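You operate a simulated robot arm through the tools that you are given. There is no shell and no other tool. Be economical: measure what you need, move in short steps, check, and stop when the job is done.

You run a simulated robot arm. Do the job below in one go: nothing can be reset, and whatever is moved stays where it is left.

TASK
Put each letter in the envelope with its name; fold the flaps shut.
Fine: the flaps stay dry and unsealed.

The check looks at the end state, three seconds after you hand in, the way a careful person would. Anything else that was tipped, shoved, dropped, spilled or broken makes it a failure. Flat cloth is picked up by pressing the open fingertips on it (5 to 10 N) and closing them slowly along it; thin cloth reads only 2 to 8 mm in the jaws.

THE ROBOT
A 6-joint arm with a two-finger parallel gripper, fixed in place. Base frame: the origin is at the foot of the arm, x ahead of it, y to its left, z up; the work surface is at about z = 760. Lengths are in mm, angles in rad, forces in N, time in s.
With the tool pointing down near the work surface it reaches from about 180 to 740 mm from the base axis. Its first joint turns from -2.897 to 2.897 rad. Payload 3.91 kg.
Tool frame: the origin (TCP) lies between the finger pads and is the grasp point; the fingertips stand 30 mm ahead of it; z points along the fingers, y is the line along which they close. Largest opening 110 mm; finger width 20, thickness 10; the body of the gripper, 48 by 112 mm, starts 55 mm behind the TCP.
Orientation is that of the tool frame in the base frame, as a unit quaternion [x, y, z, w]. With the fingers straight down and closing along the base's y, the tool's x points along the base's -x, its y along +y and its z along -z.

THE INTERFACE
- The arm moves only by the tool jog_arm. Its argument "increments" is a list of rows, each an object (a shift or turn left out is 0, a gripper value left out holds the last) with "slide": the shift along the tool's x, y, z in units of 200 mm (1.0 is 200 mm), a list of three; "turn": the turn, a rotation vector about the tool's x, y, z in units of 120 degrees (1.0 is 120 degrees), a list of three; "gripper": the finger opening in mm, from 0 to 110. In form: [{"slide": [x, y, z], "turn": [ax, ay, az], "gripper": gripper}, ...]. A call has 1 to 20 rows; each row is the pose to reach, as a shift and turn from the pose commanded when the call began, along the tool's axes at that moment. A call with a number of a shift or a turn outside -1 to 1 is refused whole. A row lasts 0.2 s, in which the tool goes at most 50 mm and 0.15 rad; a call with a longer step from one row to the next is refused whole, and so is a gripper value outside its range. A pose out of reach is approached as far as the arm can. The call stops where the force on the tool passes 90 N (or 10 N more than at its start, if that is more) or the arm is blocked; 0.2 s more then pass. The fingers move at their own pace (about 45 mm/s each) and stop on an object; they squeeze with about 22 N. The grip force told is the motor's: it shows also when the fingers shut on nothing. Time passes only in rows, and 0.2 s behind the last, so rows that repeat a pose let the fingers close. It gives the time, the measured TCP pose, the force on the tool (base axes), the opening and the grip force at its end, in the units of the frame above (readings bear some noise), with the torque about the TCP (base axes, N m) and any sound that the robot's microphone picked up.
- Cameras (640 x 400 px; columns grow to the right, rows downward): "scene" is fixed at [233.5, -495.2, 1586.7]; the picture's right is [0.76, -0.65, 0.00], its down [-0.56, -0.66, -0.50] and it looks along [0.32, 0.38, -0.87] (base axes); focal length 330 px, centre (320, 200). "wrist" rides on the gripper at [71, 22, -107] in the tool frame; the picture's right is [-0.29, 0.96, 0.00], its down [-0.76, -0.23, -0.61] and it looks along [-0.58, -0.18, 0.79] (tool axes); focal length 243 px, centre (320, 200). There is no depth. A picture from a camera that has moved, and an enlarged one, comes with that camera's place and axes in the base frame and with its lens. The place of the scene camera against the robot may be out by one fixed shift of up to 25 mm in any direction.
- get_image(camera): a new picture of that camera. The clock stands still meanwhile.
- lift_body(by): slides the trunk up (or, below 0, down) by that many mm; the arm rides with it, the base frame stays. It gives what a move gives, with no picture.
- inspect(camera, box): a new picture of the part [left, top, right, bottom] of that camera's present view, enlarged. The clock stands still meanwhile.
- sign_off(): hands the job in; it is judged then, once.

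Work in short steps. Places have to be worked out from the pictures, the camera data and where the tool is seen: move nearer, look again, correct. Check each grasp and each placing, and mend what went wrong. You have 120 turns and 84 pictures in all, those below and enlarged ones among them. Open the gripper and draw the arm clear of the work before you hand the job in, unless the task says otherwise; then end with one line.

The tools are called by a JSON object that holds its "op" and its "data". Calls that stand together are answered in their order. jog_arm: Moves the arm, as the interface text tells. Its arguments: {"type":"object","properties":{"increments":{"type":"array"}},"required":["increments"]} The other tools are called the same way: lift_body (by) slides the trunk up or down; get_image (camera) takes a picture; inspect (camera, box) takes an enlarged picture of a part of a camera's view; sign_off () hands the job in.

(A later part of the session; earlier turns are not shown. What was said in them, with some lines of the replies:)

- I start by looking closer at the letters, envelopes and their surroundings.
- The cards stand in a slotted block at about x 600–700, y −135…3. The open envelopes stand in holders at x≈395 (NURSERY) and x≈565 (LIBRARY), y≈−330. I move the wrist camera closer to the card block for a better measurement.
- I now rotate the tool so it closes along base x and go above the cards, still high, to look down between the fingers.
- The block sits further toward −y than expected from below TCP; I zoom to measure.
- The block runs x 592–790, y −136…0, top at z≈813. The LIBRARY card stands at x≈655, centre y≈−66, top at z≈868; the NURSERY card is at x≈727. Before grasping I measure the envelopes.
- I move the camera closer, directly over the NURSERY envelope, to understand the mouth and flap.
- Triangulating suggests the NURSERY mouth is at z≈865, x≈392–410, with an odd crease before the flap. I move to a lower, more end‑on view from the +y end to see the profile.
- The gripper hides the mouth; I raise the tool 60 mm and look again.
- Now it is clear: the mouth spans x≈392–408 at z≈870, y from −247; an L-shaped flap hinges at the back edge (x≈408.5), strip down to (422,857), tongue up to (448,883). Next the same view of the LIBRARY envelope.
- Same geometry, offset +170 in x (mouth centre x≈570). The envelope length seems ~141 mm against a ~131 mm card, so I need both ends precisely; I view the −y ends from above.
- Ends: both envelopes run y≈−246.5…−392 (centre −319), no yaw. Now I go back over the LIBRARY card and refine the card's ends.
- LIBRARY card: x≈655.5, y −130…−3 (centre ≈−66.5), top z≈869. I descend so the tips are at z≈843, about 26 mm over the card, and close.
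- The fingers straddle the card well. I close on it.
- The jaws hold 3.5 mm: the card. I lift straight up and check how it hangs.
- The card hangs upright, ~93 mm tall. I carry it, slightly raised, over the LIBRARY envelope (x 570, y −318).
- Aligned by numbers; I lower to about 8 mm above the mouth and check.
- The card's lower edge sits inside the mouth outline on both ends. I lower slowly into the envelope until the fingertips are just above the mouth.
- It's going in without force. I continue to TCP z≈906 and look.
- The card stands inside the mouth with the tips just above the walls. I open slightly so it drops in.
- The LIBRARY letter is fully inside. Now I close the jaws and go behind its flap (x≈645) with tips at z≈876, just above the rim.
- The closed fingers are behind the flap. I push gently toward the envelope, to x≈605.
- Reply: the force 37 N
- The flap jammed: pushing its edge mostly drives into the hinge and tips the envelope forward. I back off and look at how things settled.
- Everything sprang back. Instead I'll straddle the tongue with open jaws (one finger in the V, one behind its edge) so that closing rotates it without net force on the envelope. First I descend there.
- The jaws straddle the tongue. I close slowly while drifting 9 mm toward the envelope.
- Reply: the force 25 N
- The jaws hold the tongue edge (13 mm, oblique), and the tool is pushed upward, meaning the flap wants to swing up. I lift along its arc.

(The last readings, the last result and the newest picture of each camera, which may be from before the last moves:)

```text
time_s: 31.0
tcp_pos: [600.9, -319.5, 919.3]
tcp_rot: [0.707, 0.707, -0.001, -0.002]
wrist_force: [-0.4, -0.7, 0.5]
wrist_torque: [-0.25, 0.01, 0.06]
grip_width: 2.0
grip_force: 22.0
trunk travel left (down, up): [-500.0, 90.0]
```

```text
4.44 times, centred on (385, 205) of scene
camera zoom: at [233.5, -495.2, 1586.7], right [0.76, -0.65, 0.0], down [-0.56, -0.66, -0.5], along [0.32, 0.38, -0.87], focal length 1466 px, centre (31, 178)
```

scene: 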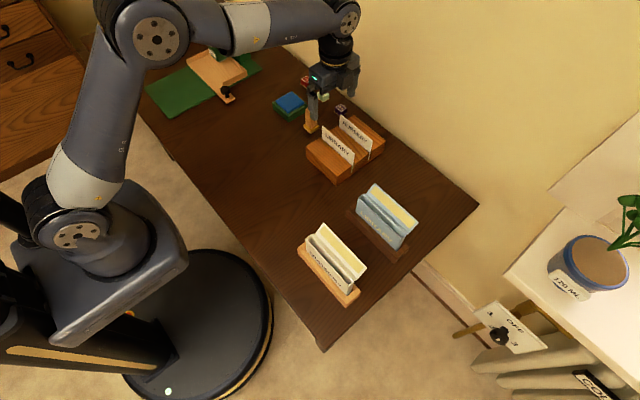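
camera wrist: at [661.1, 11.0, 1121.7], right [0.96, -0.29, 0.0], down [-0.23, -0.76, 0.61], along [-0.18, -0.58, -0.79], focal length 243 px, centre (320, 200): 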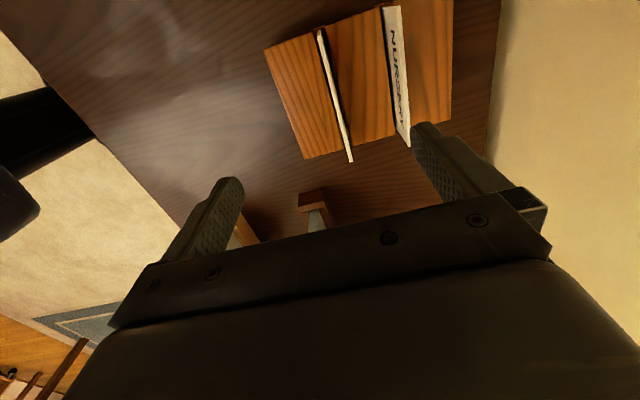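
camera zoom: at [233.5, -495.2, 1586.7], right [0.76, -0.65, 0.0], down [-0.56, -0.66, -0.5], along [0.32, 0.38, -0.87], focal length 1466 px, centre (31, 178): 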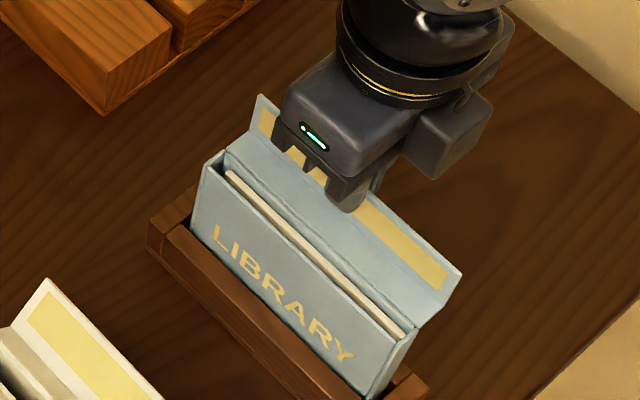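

Excellent: the tongue now stands vertical, firmly gripped (2 mm). I rotate the tool about the hinge line (x≈578, z≈870), first 30°.

{"op": "jog_arm", "data": {"increments": [{"slide": [0, -0.033, -0.013], "turn": [-0.0625, 0, 0]}, {"slide": [0, -0.0675, -0.0215], "turn": [-0.125, 0, 0]}, {"slide": [0, -0.1025, -0.0255], "turn": [-0.1875, 0, 0]}, {"slide": [0, -0.138, -0.0245], "turn": [-0.25, 0, 0]}]}}

{"op": "inspect", "data": {"camera": "scene", "box": [340, 160, 430, 250]}}

```text
time_s: 32.0
tcp_pos: [575.2, -318.4, 926.0]
tcp_rot: [0.684, 0.682, 0.183, 0.184]
wrist_force: [0.5, 0.0, -0.7]
wrist_torque: [0.0, 0.0, -0.03]
grip_width: 2.1
grip_force: 22.1
trunk travel left (down, up): [-500.0, 90.0]
```

```text
4.44 times, centred on (385, 205) of scene
camera zoom: at [233.5, -495.2, 1586.7], right [0.76, -0.65, 0.0], down [-0.56, -0.66, -0.5], along [0.32, 0.38, -0.87], focal length 1466 px, centre (31, 178)
```

zoom: 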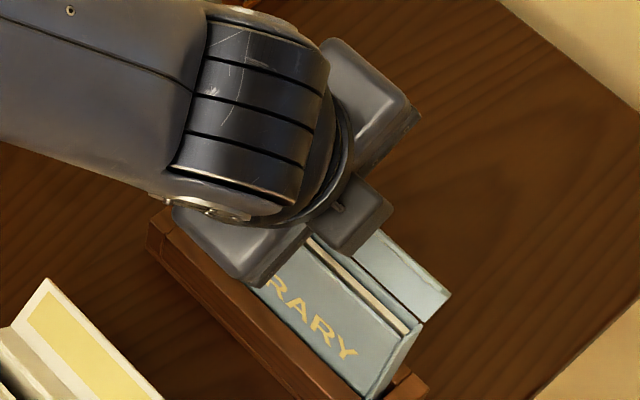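

Near-zero force and still gripped. I repeat the same arc for another 30°.

{"op": "jog_arm", "data": {"increments": [{"slide": [0, -0.033, -0.013], "turn": [-0.0625, 0, 0]}, {"slide": [0, -0.0675, -0.0215], "turn": [-0.125, 0, 0]}, {"slide": [0, -0.1025, -0.0255], "turn": [-0.1875, 0, 0]}, {"slide": [0, -0.138, -0.0245], "turn": [-0.25, 0, 0]}]}}

{"op": "inspect", "data": {"camera": "wrist", "box": [180, 20, 460, 220]}}

{"op": "inspect", "data": {"camera": "scene", "box": [320, 160, 430, 270]}}

```text
time_s: 33.0
tcp_pos: [548.3, -319.3, 917.1]
tcp_rot: [0.612, 0.612, 0.353, 0.354]
wrist_force: [-0.1, -0.7, -1.9]
wrist_torque: [0.03, 0.04, 0.01]
grip_width: 2.2
grip_force: 22.4
trunk travel left (down, up): [-500.0, 90.0]
```

```text
2.00 times, centred on (320, 120) of wrist
camera zoom: at [466.7, -247.5, 989.4], right [0.48, -0.29, 0.83], down [-0.64, -0.76, 0.1], along [0.6, -0.58, -0.55], focal length 485 px, centre (320, 360)
```

zoom: 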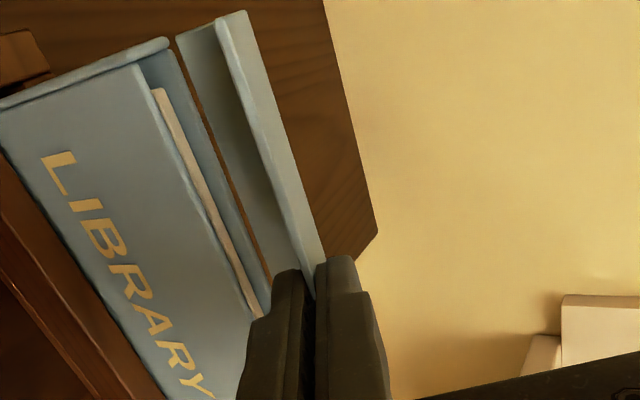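

```text
3.64 times, centred on (375, 215) of scene
camera zoom: at [233.5, -495.2, 1586.7], right [0.76, -0.65, 0.0], down [-0.56, -0.66, -0.5], along [0.32, 0.38, -0.87], focal length 1199 px, centre (120, 146)
```

zoom: 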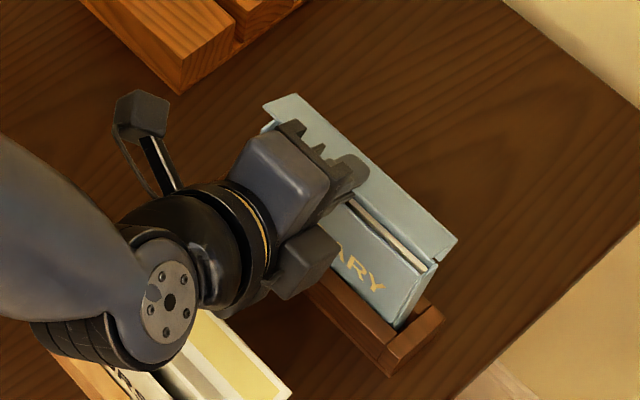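

The strip now stands ~60° up with the tongue over the mouth. I release and back out along the tool axis to see whether it stays.

{"op": "jog_arm", "data": {"increments": [{"gripper": 14}, {"gripper": 14}, {"slide": [0, 0, -0.1], "gripper": 14}, {"slide": [0, 0, -0.22], "gripper": 14}, {"slide": [0, 0.1, -0.32], "gripper": 14}, {"slide": [0, 0.3, -0.4], "gripper": 14}]}}

{"op": "get_image", "data": {"camera": "scene"}}

{"op": "get_image", "data": {"camera": "wrist"}}

```text
time_s: 34.4
tcp_pos: [508.9, -319.5, 1007.9]
tcp_rot: [0.613, 0.612, 0.354, 0.353]
wrist_force: [-0.1, -0.7, 0.1]
wrist_torque: [0.01, 0.0, 0.02]
grip_width: 14.0
grip_force: 0.2
trunk travel left (down, up): [-500.0, 90.0]
```

```text
39 pictures are left
```

scene: 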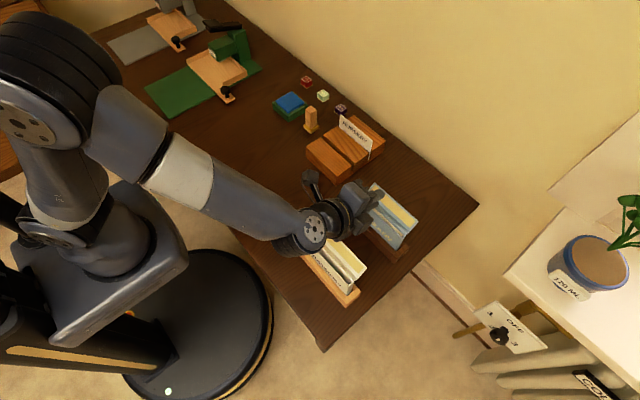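

```text
38 pictures are left
camera wrist: at [427.5, -248.0, 1081.3], right [0.48, -0.29, 0.83], down [-0.64, -0.76, 0.1], along [0.6, -0.58, -0.55], focal length 243 px, centre (320, 200)
```

wrist: 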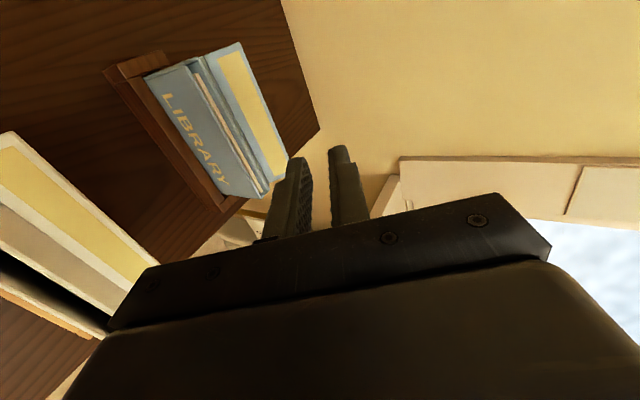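

The flap sprang back open, so the hinge is elastic; the flap must be carried further over. Plan: regrip, turn, then open so the outer finger keeps pressing while I tilt back upright, and push it down closed. First I return upright above the flap.

{"op": "jog_arm", "data": {"increments": [{"slide": [0, 0.024, 0.052], "turn": [0.0625, 0, 0]}, {"slide": [0, 0.048, 0.104], "turn": [0.125, 0, 0]}, {"slide": [0, 0.072, 0.155], "turn": [0.1875, 0, 0]}, {"slide": [0, 0.097, 0.207], "turn": [0.25, 0, 0]}, {"slide": [0, 0.121, 0.259], "turn": [0.3125, 0, 0], "gripper": 32}, {"slide": [0, 0.145, 0.31], "turn": [0.375, 0, 0], "gripper": 32}, {"slide": [0, 0.169, 0.362], "turn": [0.4375, 0, 0], "gripper": 32}, {"slide": [0, 0.193, 0.414], "turn": [0.5, 0, 0], "gripper": 32}, {"slide": [0, 0.193, 0.414], "turn": [0.5, 0, 0], "gripper": 32}]}}

{"op": "inspect", "data": {"camera": "wrist", "box": [200, 20, 400, 180]}}

```text
time_s: 36.4
tcp_pos: [599.4, -318.7, 999.5]
tcp_rot: [0.706, 0.708, -0.001, -0.001]
wrist_force: [0.9, -0.3, 0.4]
wrist_torque: [0.0, 0.03, -0.03]
grip_width: 31.9
grip_force: 0.1
trunk travel left (down, up): [-500.0, 90.0]
```

```text
2.50 times, centred on (300, 100) of wrist
camera zoom: at [622.8, -247.8, 1108.6], right [0.96, -0.29, 0.0], down [-0.23, -0.76, 0.61], along [-0.18, -0.58, -0.79], focal length 606 px, centre (370, 450)
```

zoom: 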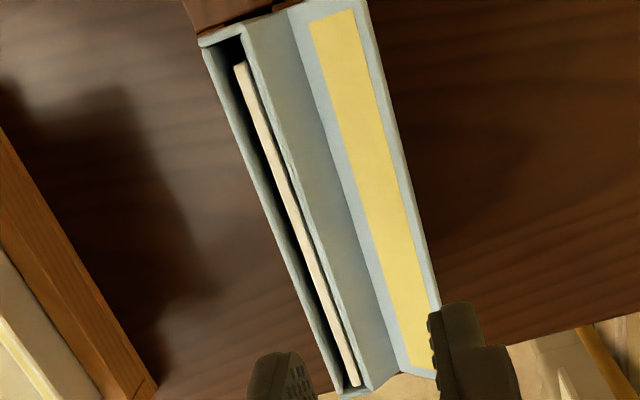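

Flap in its original place. I repeat the descent, closing and lift that worked.

{"op": "jog_arm", "data": {"increments": [{"slide": [0, 0.043, 0.1]}, {"slide": [0, 0.043, 0.25]}, {"slide": [0, 0.043, 0.4]}, {"slide": [0, 0.043, 0.5]}, {"slide": [0, 0.043, 0.5]}, {"slide": [0, 0.036, 0.5], "gripper": 24}, {"slide": [0, 0.026, 0.5], "gripper": 16}, {"slide": [0, 0.016, 0.5], "gripper": 10}, {"slide": [0, 0.006, 0.5], "gripper": 0}, {"slide": [0, 0.0, 0.5], "gripper": 0}, {"slide": [0, 0.0, 0.5], "gripper": 0}]}}

{"op": "jog_arm", "data": {"increments": [{"slide": [0, 0.01, -0.02]}, {"slide": [0, 0.013, -0.05]}, {"slide": [0, 0.013, -0.08]}, {"slide": [0, 0.013, -0.1]}, {"slide": [0, 0.013, -0.1]}]}}

```text
time_s: 38.8
tcp_pos: [602.5, -318.3, 902.0]
tcp_rot: [0.707, 0.707, 0.002, 0.003]
wrist_force: [10.8, -1.8, 20.2]
wrist_torque: [-0.04, 0.16, -0.01]
grip_width: 12.4
grip_force: 21.5
trunk travel left (down, up): [-500.0, 90.0]
```

```text
time_s: 40.0
tcp_pos: [603.0, -317.5, 920.1]
tcp_rot: [0.708, 0.707, 0.0, 0.0]
wrist_force: [-1.3, -0.4, 3.8]
wrist_torque: [0.05, 0.13, -0.01]
grip_width: 2.0
grip_force: 22.5
trunk travel left (down, up): [-500.0, 90.0]
```

Gripped at 2 mm again. I swing 45° about the hinge.

{"op": "jog_arm", "data": {"increments": [{"slide": [0, -0.033, -0.013], "turn": [-0.0625, 0, 0]}, {"slide": [0, -0.0675, -0.0215], "turn": [-0.125, 0, 0]}, {"slide": [0, -0.1025, -0.0255], "turn": [-0.1875, 0, 0]}, {"slide": [0, -0.138, -0.0245], "turn": [-0.25, 0, 0]}, {"slide": [0, -0.173, -0.0195], "turn": [-0.3125, 0, 0]}, {"slide": [0, -0.207, -0.0095], "turn": [-0.375, 0, 0]}]}}

{"op": "inspect", "data": {"camera": "wrist", "box": [200, 40, 440, 220]}}

```text
time_s: 41.4
tcp_pos: [561.1, -318.7, 922.5]
tcp_rot: [0.654, 0.653, 0.27, 0.271]
wrist_force: [0.2, -0.2, -1.2]
wrist_torque: [-0.02, 0.05, -0.01]
grip_width: 1.8
grip_force: 22.1
trunk travel left (down, up): [-500.0, 90.0]
```

```text
2.22 times, centred on (320, 130) of wrist
camera zoom: at [500.7, -247.7, 1014.3], right [0.68, -0.29, 0.68], down [-0.59, -0.76, 0.27], along [0.44, -0.58, -0.69], focal length 539 px, centre (320, 356)
```

zoom: 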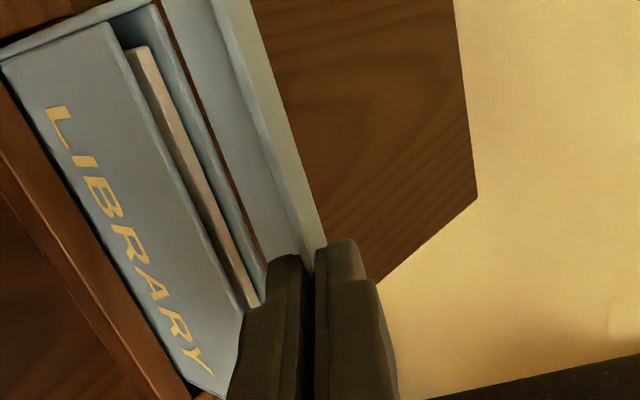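

Held, near-zero force. Now the handover: open to 64 mm while shifting so the outer finger stays on the flap, then tilt upright about that fingertip.

{"op": "jog_arm", "data": {"increments": [{"slide": [0, -0.04, 0], "gripper": 18}, {"slide": [0, -0.08, 0], "gripper": 34}, {"slide": [0, -0.12, 0], "gripper": 50}, {"slide": [0, -0.155, 0], "gripper": 64}, {"slide": [0, -0.16, 0], "gripper": 64}, {"slide": [0, -0.139, -0.0196], "turn": [0.0625, 0, 0]}, {"slide": [0, -0.116, -0.0363], "turn": [0.125, 0, 0]}, {"slide": [0, -0.09, -0.0498], "turn": [0.1875, 0, 0]}, {"slide": [0, -0.064, -0.06], "turn": [0.25, 0, 0]}, {"slide": [0, -0.036, -0.0664], "turn": [0.3125, 0, 0]}, {"slide": [0, -0.007, -0.069], "turn": [0.375, 0, 0]}]}}

{"op": "inspect", "data": {"camera": "wrist", "box": [180, 20, 460, 220]}}

{"op": "inspect", "data": {"camera": "scene", "box": [330, 160, 430, 260]}}

```text
time_s: 43.8
tcp_pos: [550.2, -319.0, 930.0]
tcp_rot: [0.707, 0.707, -0.001, 0.0]
wrist_force: [-0.1, -0.9, 0.5]
wrist_torque: [-0.02, -0.03, -0.01]
grip_width: 64.2
grip_force: 0.0
trunk travel left (down, up): [-500.0, 90.0]
```

```text
2.00 times, centred on (320, 120) of wrist
camera zoom: at [572.9, -247.6, 1039.0], right [0.96, -0.29, 0.0], down [-0.23, -0.76, 0.61], along [-0.18, -0.58, -0.79], focal length 485 px, centre (320, 360)
```

zoom: 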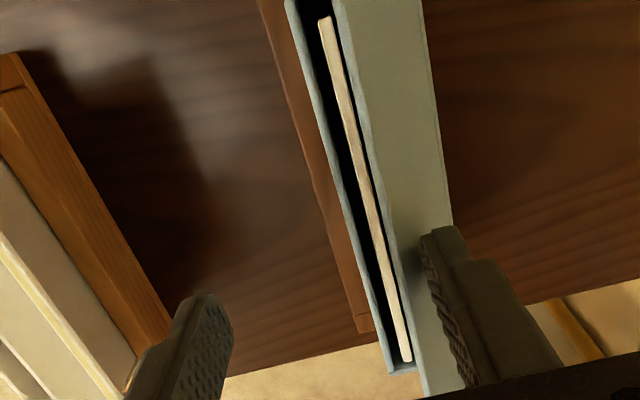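

```text
4.00 times, centred on (380, 210) of scene
camera zoom: at [233.5, -495.2, 1586.7], right [0.76, -0.65, 0.0], down [-0.56, -0.66, -0.5], along [0.32, 0.38, -0.87], focal length 1319 px, centre (80, 160)
```

zoom: 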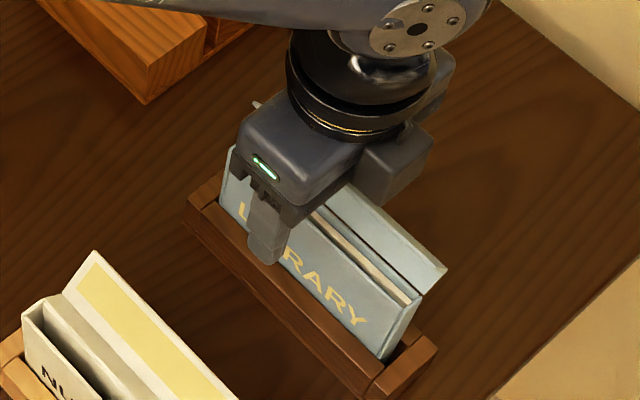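

The outer finger is holding the flap up past upright. Now I push with it left and down along the closing arc.

{"op": "jog_arm", "data": {"increments": [{"slide": [0, -0.02, 0.006]}, {"slide": [0, -0.04, 0.015]}, {"slide": [0, -0.06, 0.028]}, {"slide": [0, -0.08, 0.045]}, {"slide": [0, -0.1, 0.068]}, {"slide": [0, -0.11, 0.09]}, {"slide": [0, -0.11, 0.11]}, {"slide": [0, -0.11, 0.12]}]}}

{"op": "inspect", "data": {"camera": "wrist", "box": [180, 20, 460, 220]}}

{"op": "inspect", "data": {"camera": "scene", "box": [330, 160, 430, 260]}}

```text
time_s: 45.6
tcp_pos: [527.5, -317.9, 907.1]
tcp_rot: [0.707, 0.707, 0.0, 0.0]
wrist_force: [-0.7, -0.4, -0.7]
wrist_torque: [-0.02, -0.01, -0.02]
grip_width: 64.1
grip_force: 0.1
trunk travel left (down, up): [-500.0, 90.0]
```

```text
2.00 times, centred on (320, 120) of wrist
camera zoom: at [550.7, -247.6, 1015.1], right [0.96, -0.29, 0.0], down [-0.23, -0.76, 0.61], along [-0.18, -0.58, -0.79], focal length 485 px, centre (320, 360)
```

zoom: 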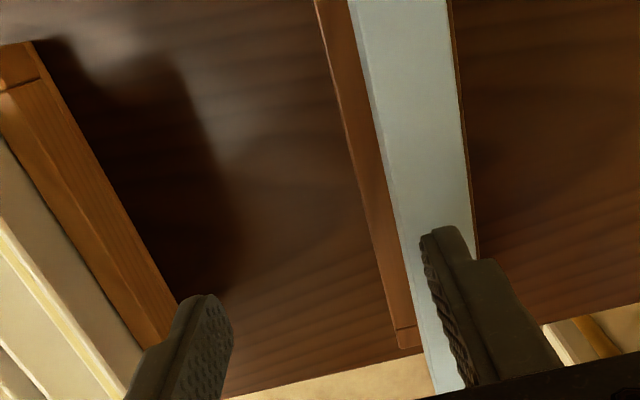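

```text
4.00 times, centred on (380, 210) of scene
camera zoom: at [233.5, -495.2, 1586.7], right [0.76, -0.65, 0.0], down [-0.56, -0.66, -0.5], along [0.32, 0.38, -0.87], focal length 1319 px, centre (80, 160)
```

zoom: 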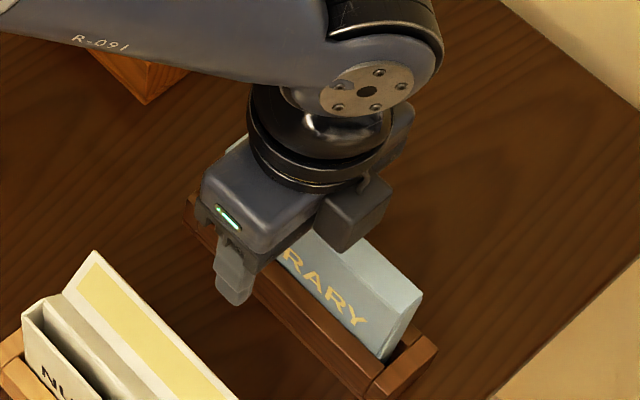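

The flap appears shut over the mouth. I press down a few mm for firmness, then lift off and look.

{"op": "jog_arm", "data": {"increments": [{"slide": [0, 0, 0.01]}, {"slide": [0, 0, 0.02]}, {"slide": [0, 0, 0.03]}]}}

{"op": "jog_arm", "data": {"increments": [{"slide": [0, 0, -0.05]}, {"slide": [0, 0, -0.2]}, {"slide": [0, 0, -0.4]}, {"slide": [0, 0, -0.6]}]}}

{"op": "inspect", "data": {"camera": "wrist", "box": [200, 0, 440, 180]}}

{"op": "inspect", "data": {"camera": "scene", "box": [330, 160, 430, 260]}}

```text
time_s: 46.4
tcp_pos: [527.7, -319.0, 902.8]
tcp_rot: [0.707, 0.708, 0.001, 0.001]
wrist_force: [-0.6, 0.8, 5.3]
wrist_torque: [0.01, -0.2, 0.03]
grip_width: 63.8
grip_force: 0.0
trunk travel left (down, up): [-500.0, 90.0]
```

```text
time_s: 47.4
tcp_pos: [528.4, -319.0, 1021.2]
tcp_rot: [0.707, 0.707, 0.0, -0.001]
wrist_force: [0.1, -0.4, 0.6]
wrist_torque: [0.02, -0.01, 0.02]
grip_width: 64.1
grip_force: 0.2
trunk travel left (down, up): [-500.0, 90.0]
```

```text
2.22 times, centred on (320, 90) of wrist
camera zoom: at [550.5, -247.1, 1129.2], right [0.96, -0.29, 0.0], down [-0.23, -0.76, 0.61], along [-0.18, -0.58, -0.79], focal length 539 px, centre (320, 444)
```

zoom: 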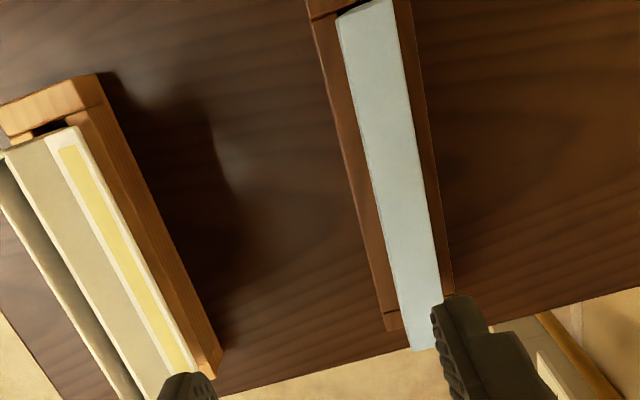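

```text
4.00 times, centred on (380, 210) of scene
camera zoom: at [233.5, -495.2, 1586.7], right [0.76, -0.65, 0.0], down [-0.56, -0.66, -0.5], along [0.32, 0.38, -0.87], focal length 1319 px, centre (80, 160)
```

zoom: 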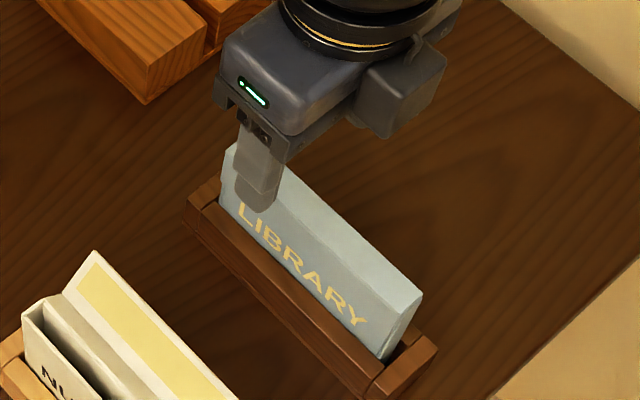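

LIBRARY is shut and stays shut. Now the NURSERY card: measured at x≈722, y −130…−2. I move over it.

{"op": "jog_arm", "data": {"increments": [{"slide": [0.16, 0.12, 0], "gripper": 44}, {"slide": [0.32, 0.24, 0]}, {"slide": [0.48, 0.36, 0]}, {"slide": [0.64, 0.48, 0]}, {"slide": [0.8, 0.6, 0]}, {"slide": [0.95, 0.72, 0]}]}}

{"op": "jog_arm", "data": {"increments": [{"slide": [0.15, 0.12, 0.1]}, {"slide": [0.32, 0.247, 0.2]}, {"slide": [0.32, 0.247, 0.3]}, {"slide": [0.32, 0.247, 0.3]}]}}

{"op": "inspect", "data": {"camera": "wrist", "box": [200, 0, 440, 200]}}

```text
time_s: 48.8
tcp_pos: [673.7, -127.7, 1021.4]
tcp_rot: [0.707, 0.708, 0.0, 0.0]
wrist_force: [-0.5, -0.2, 0.1]
wrist_torque: [0.02, 0.0, -0.03]
grip_width: 43.8
grip_force: 0.1
trunk travel left (down, up): [-500.0, 90.0]
```

```text
time_s: 49.8
tcp_pos: [721.7, -65.6, 960.2]
tcp_rot: [0.707, 0.707, 0.0, -0.001]
wrist_force: [-0.3, 0.3, 0.1]
wrist_torque: [0.0, -0.06, -0.01]
grip_width: 43.9
grip_force: 0.1
trunk travel left (down, up): [-500.0, 90.0]
```

```text
2.00 times, centred on (320, 100) of wrist
camera zoom: at [744.8, 6.5, 1069.0], right [0.96, -0.29, 0.0], down [-0.23, -0.76, 0.61], along [-0.18, -0.58, -0.79], focal length 485 px, centre (320, 400)
```

zoom: 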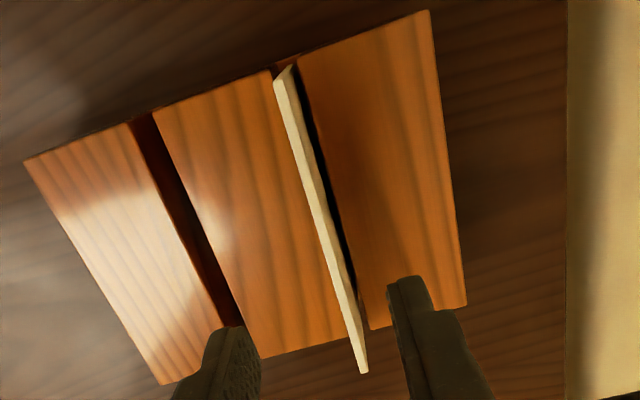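

The card is at x≈724. I descend with a 2.5 mm correction and close on it.

{"op": "jog_arm", "data": {"increments": [{"slide": [0, 0.012, 0.1]}, {"slide": [0, 0.012, 0.25]}, {"slide": [0, 0.012, 0.38]}, {"slide": [0, 0.012, 0.437]}, {"slide": [0, 0.012, 0.437]}]}}

{"op": "jog_arm", "data": {"increments": [{"gripper": 20}, {"gripper": 20}, {"gripper": 10}, {"gripper": 0}, {"gripper": 0}, {"gripper": 0}]}}

```text
time_s: 51.0
tcp_pos: [724.9, -65.6, 873.1]
tcp_rot: [0.707, 0.707, 0.0, 0.001]
wrist_force: [0.1, 0.1, 0.9]
wrist_torque: [0.01, 0.03, 0.02]
grip_width: 44.0
grip_force: 0.1
trunk travel left (down, up): [-500.0, 90.0]
```

```text
time_s: 52.4
tcp_pos: [725.6, -65.1, 875.0]
tcp_rot: [0.707, 0.707, 0.0, 0.0]
wrist_force: [0.3, -0.2, 0.6]
wrist_torque: [-0.01, 0.0, 0.0]
grip_width: 3.6
grip_force: 22.0
trunk travel left (down, up): [-500.0, 90.0]
```

Gripped (3.6 mm). I lift straight up and carry it toward the NURSERY envelope.

{"op": "jog_arm", "data": {"increments": [{"slide": [0, 0, -0.08]}, {"slide": [0, 0, -0.2]}, {"slide": [0, 0, -0.4]}, {"slide": [0, 0, -0.6]}, {"slide": [0, 0, -0.75]}, {"slide": [-0.1, -0.15, -0.75]}, {"slide": [-0.22, -0.35, -0.75]}, {"slide": [-0.35, -0.55, -0.75]}, {"slide": [-0.48, -0.75, -0.75]}, {"slide": [-0.6, -0.95, -0.75]}]}}

{"op": "jog_arm", "data": {"increments": [{"slide": [-0.15, -0.15, 0]}, {"slide": [-0.3, -0.3, 0]}, {"slide": [-0.45, -0.47, 0]}, {"slide": [-0.58, -0.6, 0]}, {"slide": [-0.665, -0.67, 0]}, {"slide": [-0.665, -0.67, 0]}]}}

{"op": "inspect", "data": {"camera": "wrist", "box": [220, 0, 420, 180]}}

{"op": "inspect", "data": {"camera": "scene", "box": [270, 170, 430, 320]}}

```text
time_s: 54.6
tcp_pos: [534.4, -185.0, 1024.8]
tcp_rot: [0.707, 0.707, 0.0, 0.0]
wrist_force: [0.2, -0.5, 0.2]
wrist_torque: [0.0, 0.01, -0.02]
grip_width: 3.3
grip_force: 21.8
trunk travel left (down, up): [-500.0, 90.0]
```

```text
time_s: 56.0
tcp_pos: [399.2, -319.1, 1025.6]
tcp_rot: [0.707, 0.707, 0.0, 0.0]
wrist_force: [-0.1, -0.4, -0.1]
wrist_torque: [-0.01, 0.05, -0.02]
grip_width: 3.3
grip_force: 22.1
trunk travel left (down, up): [-500.0, 90.0]
```

```text
2.22 times, centred on (320, 90) of wrist
camera zoom: at [422.9, -247.3, 1132.5], right [0.96, -0.29, 0.0], down [-0.23, -0.76, 0.61], along [-0.18, -0.58, -0.79], focal length 539 px, centre (320, 444)
```

zoom: 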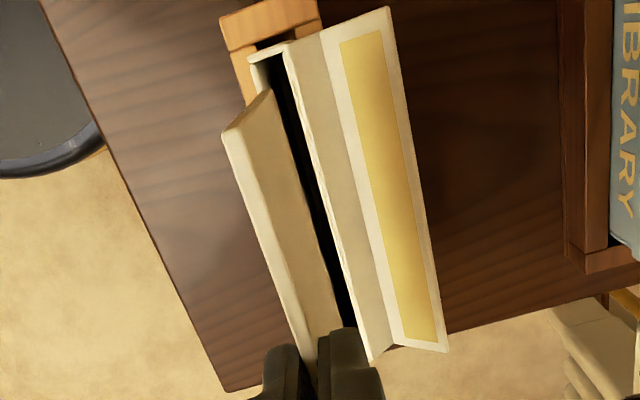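

```text
2.67 times, centred on (350, 245) of scene
camera zoom: at [233.5, -495.2, 1586.7], right [0.76, -0.65, 0.0], down [-0.56, -0.66, -0.5], along [0.32, 0.38, -0.87], focal length 879 px, centre (240, 80)
```

zoom: 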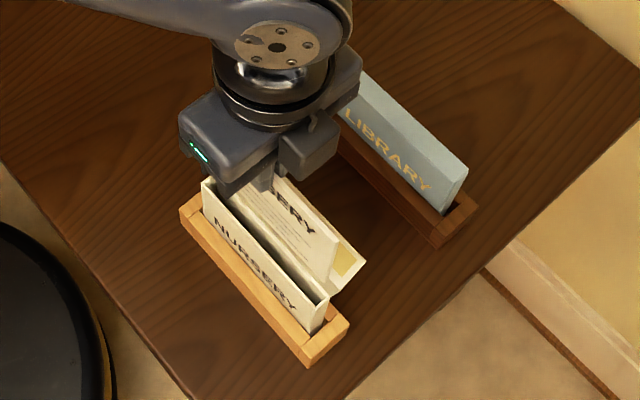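

The measured mouth centre is x≈401. I shift +1 mm, lower to just above the mouth, and check.

{"op": "jog_arm", "data": {"increments": [{"slide": [0, 0.005, 0.1]}, {"slide": [0, 0.005, 0.2]}, {"slide": [0, 0.005, 0.24]}, {"slide": [0, 0.005, 0.24]}]}}

{"op": "inspect", "data": {"camera": "scene", "box": [300, 210, 380, 300]}}

{"op": "inspect", "data": {"camera": "wrist", "box": [240, 10, 360, 130]}}

```text
time_s: 57.0
tcp_pos: [402.0, -318.3, 976.2]
tcp_rot: [0.707, 0.708, 0.0, 0.0]
wrist_force: [0.6, -0.2, -0.4]
wrist_torque: [-0.02, 0.01, -0.02]
grip_width: 3.4
grip_force: 21.9
trunk travel left (down, up): [-500.0, 90.0]
```

```text
4.44 times, centred on (340, 255) of scene
camera zoom: at [233.5, -495.2, 1586.7], right [0.76, -0.65, 0.0], down [-0.56, -0.66, -0.5], along [0.32, 0.38, -0.87], focal length 1466 px, centre (231, -44)
```

zoom: 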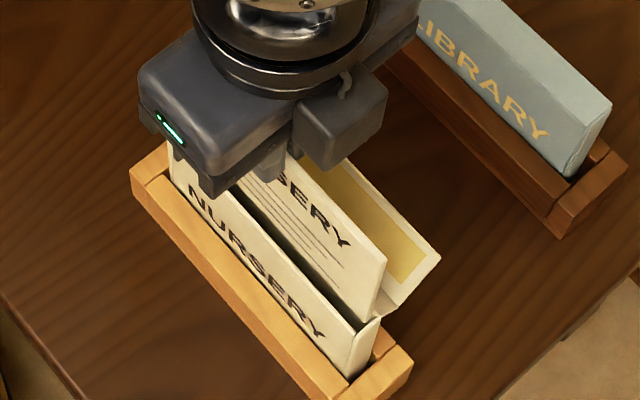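

```text
3.33 times, centred on (300, 70) of wrist
camera zoom: at [424.1, -247.1, 1083.5], right [0.96, -0.29, 0.0], down [-0.23, -0.76, 0.61], along [-0.18, -0.58, -0.79], focal length 809 px, centre (387, 633)
```

zoom: 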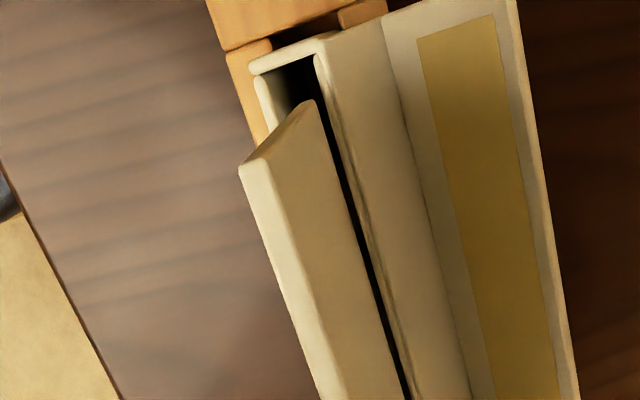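

Inside the mouth outline. I lower in slowly to the release height.

{"op": "jog_arm", "data": {"increments": [{"slide": [-0.002, -0.004, 0.05]}, {"slide": [-0.002, -0.004, 0.1]}, {"slide": [-0.002, -0.004, 0.15]}, {"slide": [-0.002, -0.004, 0.2]}, {"slide": [-0.002, -0.004, 0.25]}, {"slide": [-0.002, -0.004, 0.3]}, {"slide": [-0.002, -0.004, 0.345]}]}}

{"op": "inspect", "data": {"camera": "wrist", "box": [240, 60, 400, 220]}}

```text
time_s: 58.6
tcp_pos: [400.7, -318.6, 906.5]
tcp_rot: [0.707, 0.707, 0.0, 0.0]
wrist_force: [-0.2, 0.3, -0.2]
wrist_torque: [0.0, -0.03, -0.04]
grip_width: 3.7
grip_force: 21.9
trunk travel left (down, up): [-500.0, 90.0]
```

```text
2.50 times, centred on (320, 140) of wrist
camera zoom: at [422.8, -247.3, 1014.4], right [0.96, -0.29, 0.0], down [-0.23, -0.76, 0.61], along [-0.18, -0.58, -0.79], focal length 606 px, centre (320, 350)
```

zoom: 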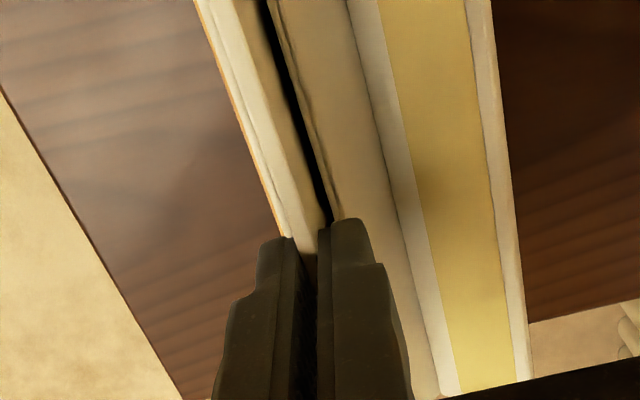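

The card is in. I release, lift off and check.

{"op": "jog_arm", "data": {"increments": [{"gripper": 12}, {"gripper": 20}, {"gripper": 20}, {"gripper": 20}]}}

{"op": "jog_arm", "data": {"increments": [{"slide": [0, 0, -0.15]}, {"slide": [0, 0, -0.35], "gripper": 32}, {"slide": [0, 0.08, -0.48], "gripper": 32}, {"slide": [0, 0.15, -0.48], "gripper": 32}]}}

{"op": "inspect", "data": {"camera": "wrist", "box": [200, 20, 400, 180]}}

```text
time_s: 59.6
tcp_pos: [400.3, -318.6, 905.3]
tcp_rot: [0.707, 0.707, 0.0, -0.001]
wrist_force: [0.0, -0.7, 0.6]
wrist_torque: [0.01, 0.0, -0.02]
grip_width: 20.0
grip_force: 0.1
trunk travel left (down, up): [-500.0, 90.0]
```

```text
time_s: 60.6
tcp_pos: [431.0, -316.7, 1002.0]
tcp_rot: [0.708, 0.707, 0.001, 0.0]
wrist_force: [0.7, -0.2, 0.1]
wrist_torque: [-0.03, -0.01, -0.02]
grip_width: 31.8
grip_force: 0.1
trunk travel left (down, up): [-500.0, 90.0]
```

```text
2.50 times, centred on (300, 100) of wrist
camera zoom: at [453.0, -245.9, 1110.7], right [0.96, -0.29, 0.0], down [-0.23, -0.76, 0.61], along [-0.18, -0.58, -0.79], focal length 606 px, centre (370, 450)
```

zoom: 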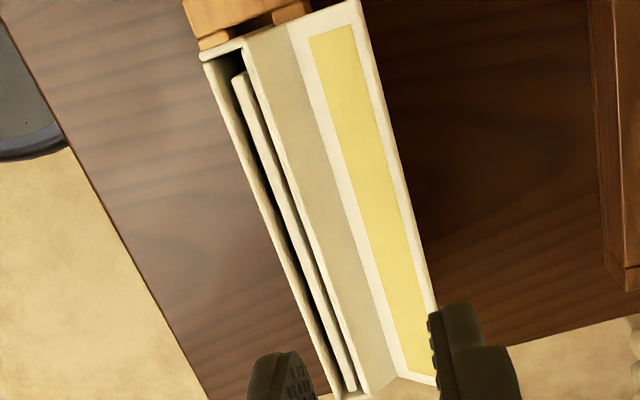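

Inside. Now the same flap manoeuvre, offset by −170.7 mm in x.

{"op": "jog_arm", "data": {"increments": [{"slide": [0, 0.034, 0.1]}, {"slide": [0, 0.034, 0.25]}, {"slide": [0, 0.034, 0.4]}, {"slide": [0, 0.034, 0.51]}, {"slide": [0, 0.034, 0.51]}, {"slide": [0, 0.028, 0.51], "gripper": 24}, {"slide": [0, 0.018, 0.51], "gripper": 16}, {"slide": [0, 0.008, 0.51], "gripper": 10}, {"slide": [0, -0.002, 0.51], "gripper": 0}, {"slide": [0, -0.008, 0.51], "gripper": 0}, {"slide": [0, -0.008, 0.51], "gripper": 0}]}}

{"op": "jog_arm", "data": {"increments": [{"slide": [0, 0.01, -0.02]}, {"slide": [0, 0.013, -0.05]}, {"slide": [0, 0.013, -0.08]}, {"slide": [0, 0.013, -0.1]}, {"slide": [0, 0.013, -0.1]}]}}

{"op": "inspect", "data": {"camera": "wrist", "box": [220, 60, 420, 220]}}

```text
time_s: 63.0
tcp_pos: [430.5, -318.3, 902.4]
tcp_rot: [0.707, 0.707, -0.001, 0.003]
wrist_force: [15.8, 1.9, 20.2]
wrist_torque: [0.16, 0.0, -0.01]
grip_width: 13.0
grip_force: 21.7
trunk travel left (down, up): [-500.0, 90.0]
```

```text
time_s: 64.2
tcp_pos: [430.7, -319.1, 920.2]
tcp_rot: [0.707, 0.707, -0.001, -0.001]
wrist_force: [-1.0, 0.4, 3.5]
wrist_torque: [-0.14, 0.13, 0.01]
grip_width: 2.0
grip_force: 22.2
trunk travel left (down, up): [-500.0, 90.0]
```

```text
2.50 times, centred on (320, 140) of wrist
camera zoom: at [452.9, -247.0, 1028.0], right [0.96, -0.29, 0.0], down [-0.23, -0.76, 0.61], along [-0.18, -0.58, -0.79], focal length 606 px, centre (320, 350)
```

zoom: 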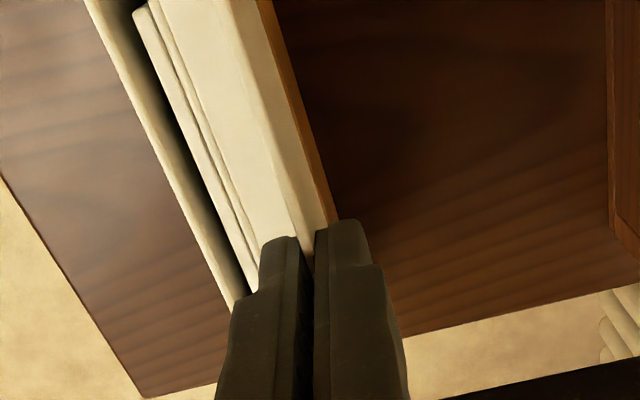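

Same state as before (2.0 mm grip, tongue upright). I swing 45° about the hinge.

{"op": "jog_arm", "data": {"increments": [{"slide": [0, -0.033, -0.013], "turn": [-0.0625, 0, 0]}, {"slide": [0, -0.0675, -0.0215], "turn": [-0.125, 0, 0]}, {"slide": [0, -0.1025, -0.0255], "turn": [-0.1875, 0, 0]}, {"slide": [0, -0.138, -0.0245], "turn": [-0.25, 0, 0]}, {"slide": [0, -0.173, -0.0195], "turn": [-0.3125, 0, 0]}, {"slide": [0, -0.207, -0.0095], "turn": [-0.375, 0, 0]}]}}

{"op": "inspect", "data": {"camera": "wrist", "box": [200, 40, 440, 220]}}

```text
time_s: 65.6
tcp_pos: [389.2, -319.1, 923.3]
tcp_rot: [0.653, 0.654, 0.271, 0.271]
wrist_force: [0.1, 0.1, -1.5]
wrist_torque: [-0.03, 0.03, -0.02]
grip_width: 2.0
grip_force: 21.5
trunk travel left (down, up): [-500.0, 90.0]
```

```text
2.22 times, centred on (320, 130) of wrist
camera zoom: at [329.9, -247.3, 1014.3], right [0.68, -0.29, 0.68], down [-0.59, -0.76, 0.27], along [0.44, -0.58, -0.69], focal length 539 px, centre (320, 356)
```

zoom: 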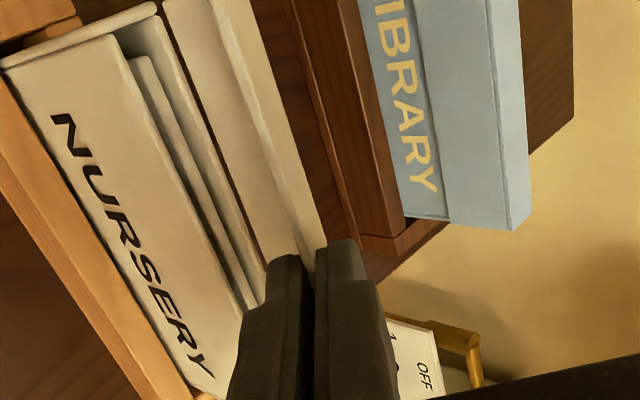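

Identical to the library case. I do the handover (open, tilt upright about the outer fingertip) and then push closed.

{"op": "jog_arm", "data": {"increments": [{"slide": [0, -0.04, 0], "gripper": 18}, {"slide": [0, -0.08, 0], "gripper": 34}, {"slide": [0, -0.12, 0], "gripper": 50}, {"slide": [0, -0.155, 0], "gripper": 64}, {"slide": [0, -0.16, 0], "gripper": 64}, {"slide": [0, -0.139, -0.0196], "turn": [0.0625, 0, 0]}, {"slide": [0, -0.116, -0.0363], "turn": [0.125, 0, 0]}, {"slide": [0, -0.09, -0.0498], "turn": [0.1875, 0, 0]}, {"slide": [0, -0.064, -0.06], "turn": [0.25, 0, 0]}, {"slide": [0, -0.036, -0.0664], "turn": [0.3125, 0, 0]}, {"slide": [0, -0.007, -0.069], "turn": [0.375, 0, 0]}]}}

{"op": "inspect", "data": {"camera": "wrist", "box": [180, 20, 460, 220]}}

```text
time_s: 68.0
tcp_pos: [379.5, -318.8, 931.0]
tcp_rot: [0.707, 0.707, 0.0, -0.001]
wrist_force: [0.2, -0.8, -0.1]
wrist_torque: [0.02, 0.01, -0.01]
grip_width: 64.1
grip_force: 0.0
trunk travel left (down, up): [-500.0, 90.0]
```

```text
2.00 times, centred on (320, 120) of wrist
camera zoom: at [402.0, -247.0, 1039.3], right [0.96, -0.29, 0.0], down [-0.23, -0.76, 0.61], along [-0.18, -0.58, -0.79], focal length 485 px, centre (320, 360)
```

zoom: 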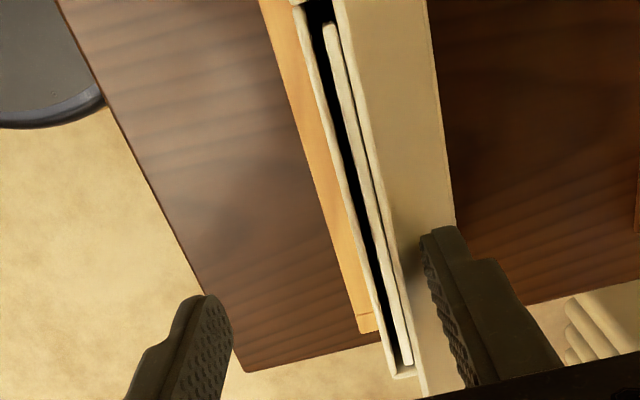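

The flap is held as before. I push left and down along the closing arc, ending with a light press.

{"op": "jog_arm", "data": {"increments": [{"slide": [0, -0.02, 0.006]}, {"slide": [0, -0.04, 0.015]}, {"slide": [0, -0.06, 0.028]}, {"slide": [0, -0.08, 0.045]}, {"slide": [0, -0.1, 0.068]}, {"slide": [0, -0.11, 0.09]}, {"slide": [0, -0.11, 0.11]}, {"slide": [0, -0.11, 0.12]}, {"slide": [0, -0.11, 0.135]}, {"slide": [0, -0.11, 0.15]}]}}

{"op": "jog_arm", "data": {"increments": [{"slide": [0, 0, -0.05]}, {"slide": [0, 0, -0.2]}, {"slide": [0, 0, -0.4]}, {"slide": [0, 0, -0.6]}]}}

{"op": "inspect", "data": {"camera": "scene", "box": [280, 170, 440, 320]}}

{"op": "inspect", "data": {"camera": "wrist", "box": [200, 0, 440, 180]}}

```text
time_s: 70.2
tcp_pos: [356.9, -317.7, 901.1]
tcp_rot: [0.707, 0.707, 0.0, 0.0]
wrist_force: [-0.5, 0.1, 4.3]
wrist_torque: [-0.01, -0.14, 0.04]
grip_width: 63.8
grip_force: 0.0
trunk travel left (down, up): [-500.0, 90.0]
```

```text
time_s: 71.2
tcp_pos: [357.3, -317.8, 1022.6]
tcp_rot: [0.707, 0.707, 0.0, 0.0]
wrist_force: [0.1, -0.9, -0.5]
wrist_torque: [0.0, 0.0, -0.01]
grip_width: 64.3
grip_force: 0.1
trunk travel left (down, up): [-500.0, 90.0]
```

```text
2.67 times, centred on (360, 245) of scene
camera zoom: at [233.5, -495.2, 1586.7], right [0.76, -0.65, 0.0], down [-0.56, -0.66, -0.5], along [0.32, 0.38, -0.87], focal length 879 px, centre (213, 80)
```

zoom: 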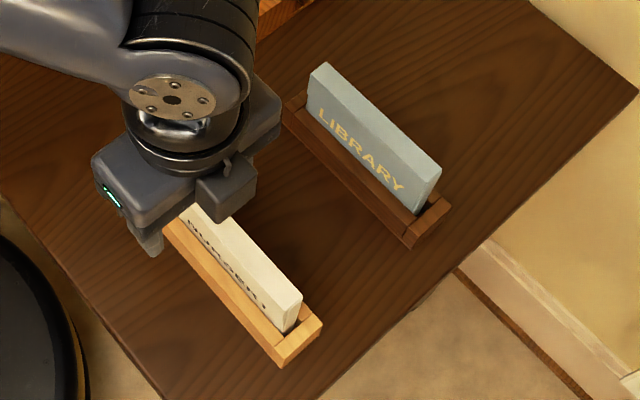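

```text
2.22 times, centred on (320, 90) of wrist
camera zoom: at [379.9, -245.6, 1130.0], right [0.96, -0.29, 0.0], down [-0.23, -0.76, 0.61], along [-0.18, -0.58, -0.79], focal length 539 px, centre (320, 444)
```

zoom: 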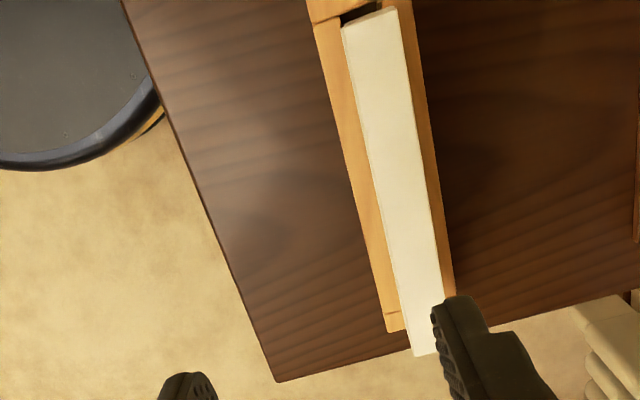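

Both envelopes are shut. I draw the arm up and back, open the gripper, and take a final look.

{"op": "jog_arm", "data": {"increments": [{"slide": [0, 0, -0.2], "gripper": 110}, {"slide": [0.1, 0, -0.4]}, {"slide": [0.3, 0, -0.5]}, {"slide": [0.5, 0, -0.55]}, {"slide": [0.7, 0, -0.55]}, {"slide": [0.85, 0, -0.55]}]}}

{"op": "get_image", "data": {"camera": "scene"}}

{"op": "inspect", "data": {"camera": "scene", "box": [280, 90, 440, 320]}}

```text
time_s: 72.6
tcp_pos: [357.5, -147.4, 1131.4]
tcp_rot: [0.707, 0.707, 0.0, 0.0]
wrist_force: [-0.1, 0.8, 0.4]
wrist_torque: [0.03, -0.01, -0.03]
grip_width: 110.2
grip_force: 0.1
trunk travel left (down, up): [-500.0, 90.0]
```

```text
17 pictures are left
```

scene: 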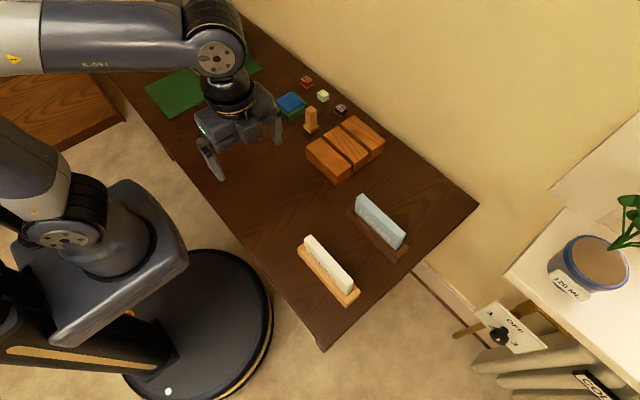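

```text
1.74 times, centred on (360, 205) of scene
camera zoom: at [233.5, -495.2, 1586.7], right [0.76, -0.65, 0.0], down [-0.56, -0.66, -0.5], along [0.32, 0.38, -0.87], focal length 573 px, centre (250, 191)
```

zoom: 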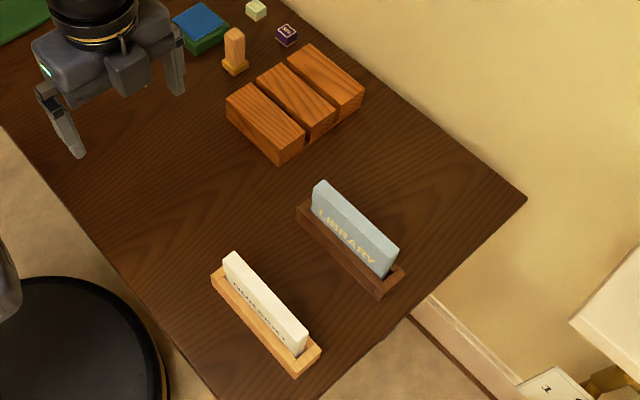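

Both stand shut in their holders; one closer look to confirm the NURSERY flap is fully down.

{"op": "inspect", "data": {"camera": "scene", "box": [295, 225, 365, 310]}}

{"op": "inspect", "data": {"camera": "scene", "box": [345, 185, 415, 270]}}

```text
4.71 times, centred on (330, 268) of scene
camera zoom: at [233.5, -495.2, 1586.7], right [0.76, -0.65, 0.0], down [-0.56, -0.66, -0.5], along [0.32, 0.38, -0.87], focal length 1552 px, centre (273, -118)
```

zoom: 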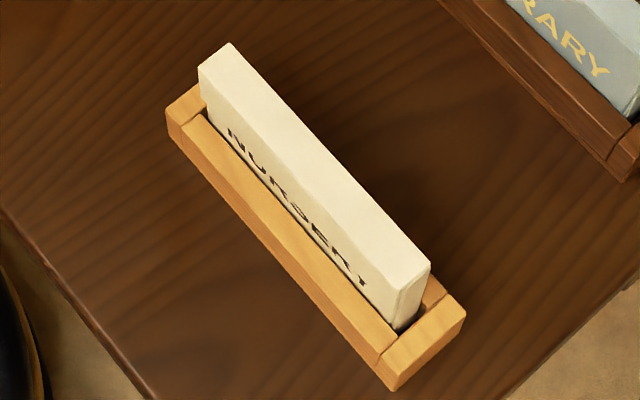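

```text
4.71 times, centred on (380, 228) of scene
camera zoom: at [233.5, -495.2, 1586.7], right [0.76, -0.65, 0.0], down [-0.56, -0.66, -0.5], along [0.32, 0.38, -0.87], focal length 1552 px, centre (38, 71)
```

zoom: 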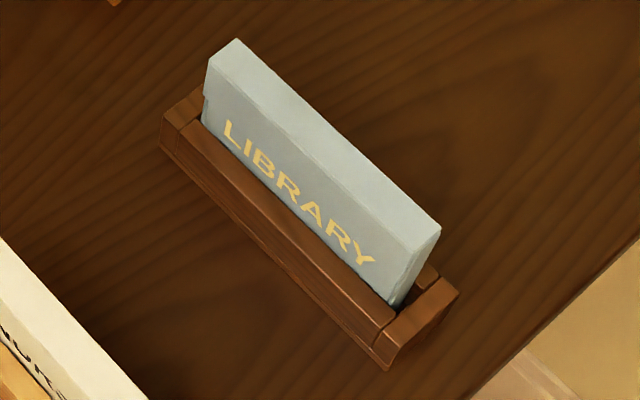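

Both lids look the same from above, flat and fully shut. The half-hidden NURSERY text comes only from the steep view over the tongue. The other items look to be where they were and the arm is clear, so I hand in.

{"op": "sign_off", "data": {}}

```text
The job is handed in.
```

The LIBRARY and NURSERY letters are each in the envelope with their name, both flaps are folded shut and unsealed, and the gripper is open with the arm clear of the work.
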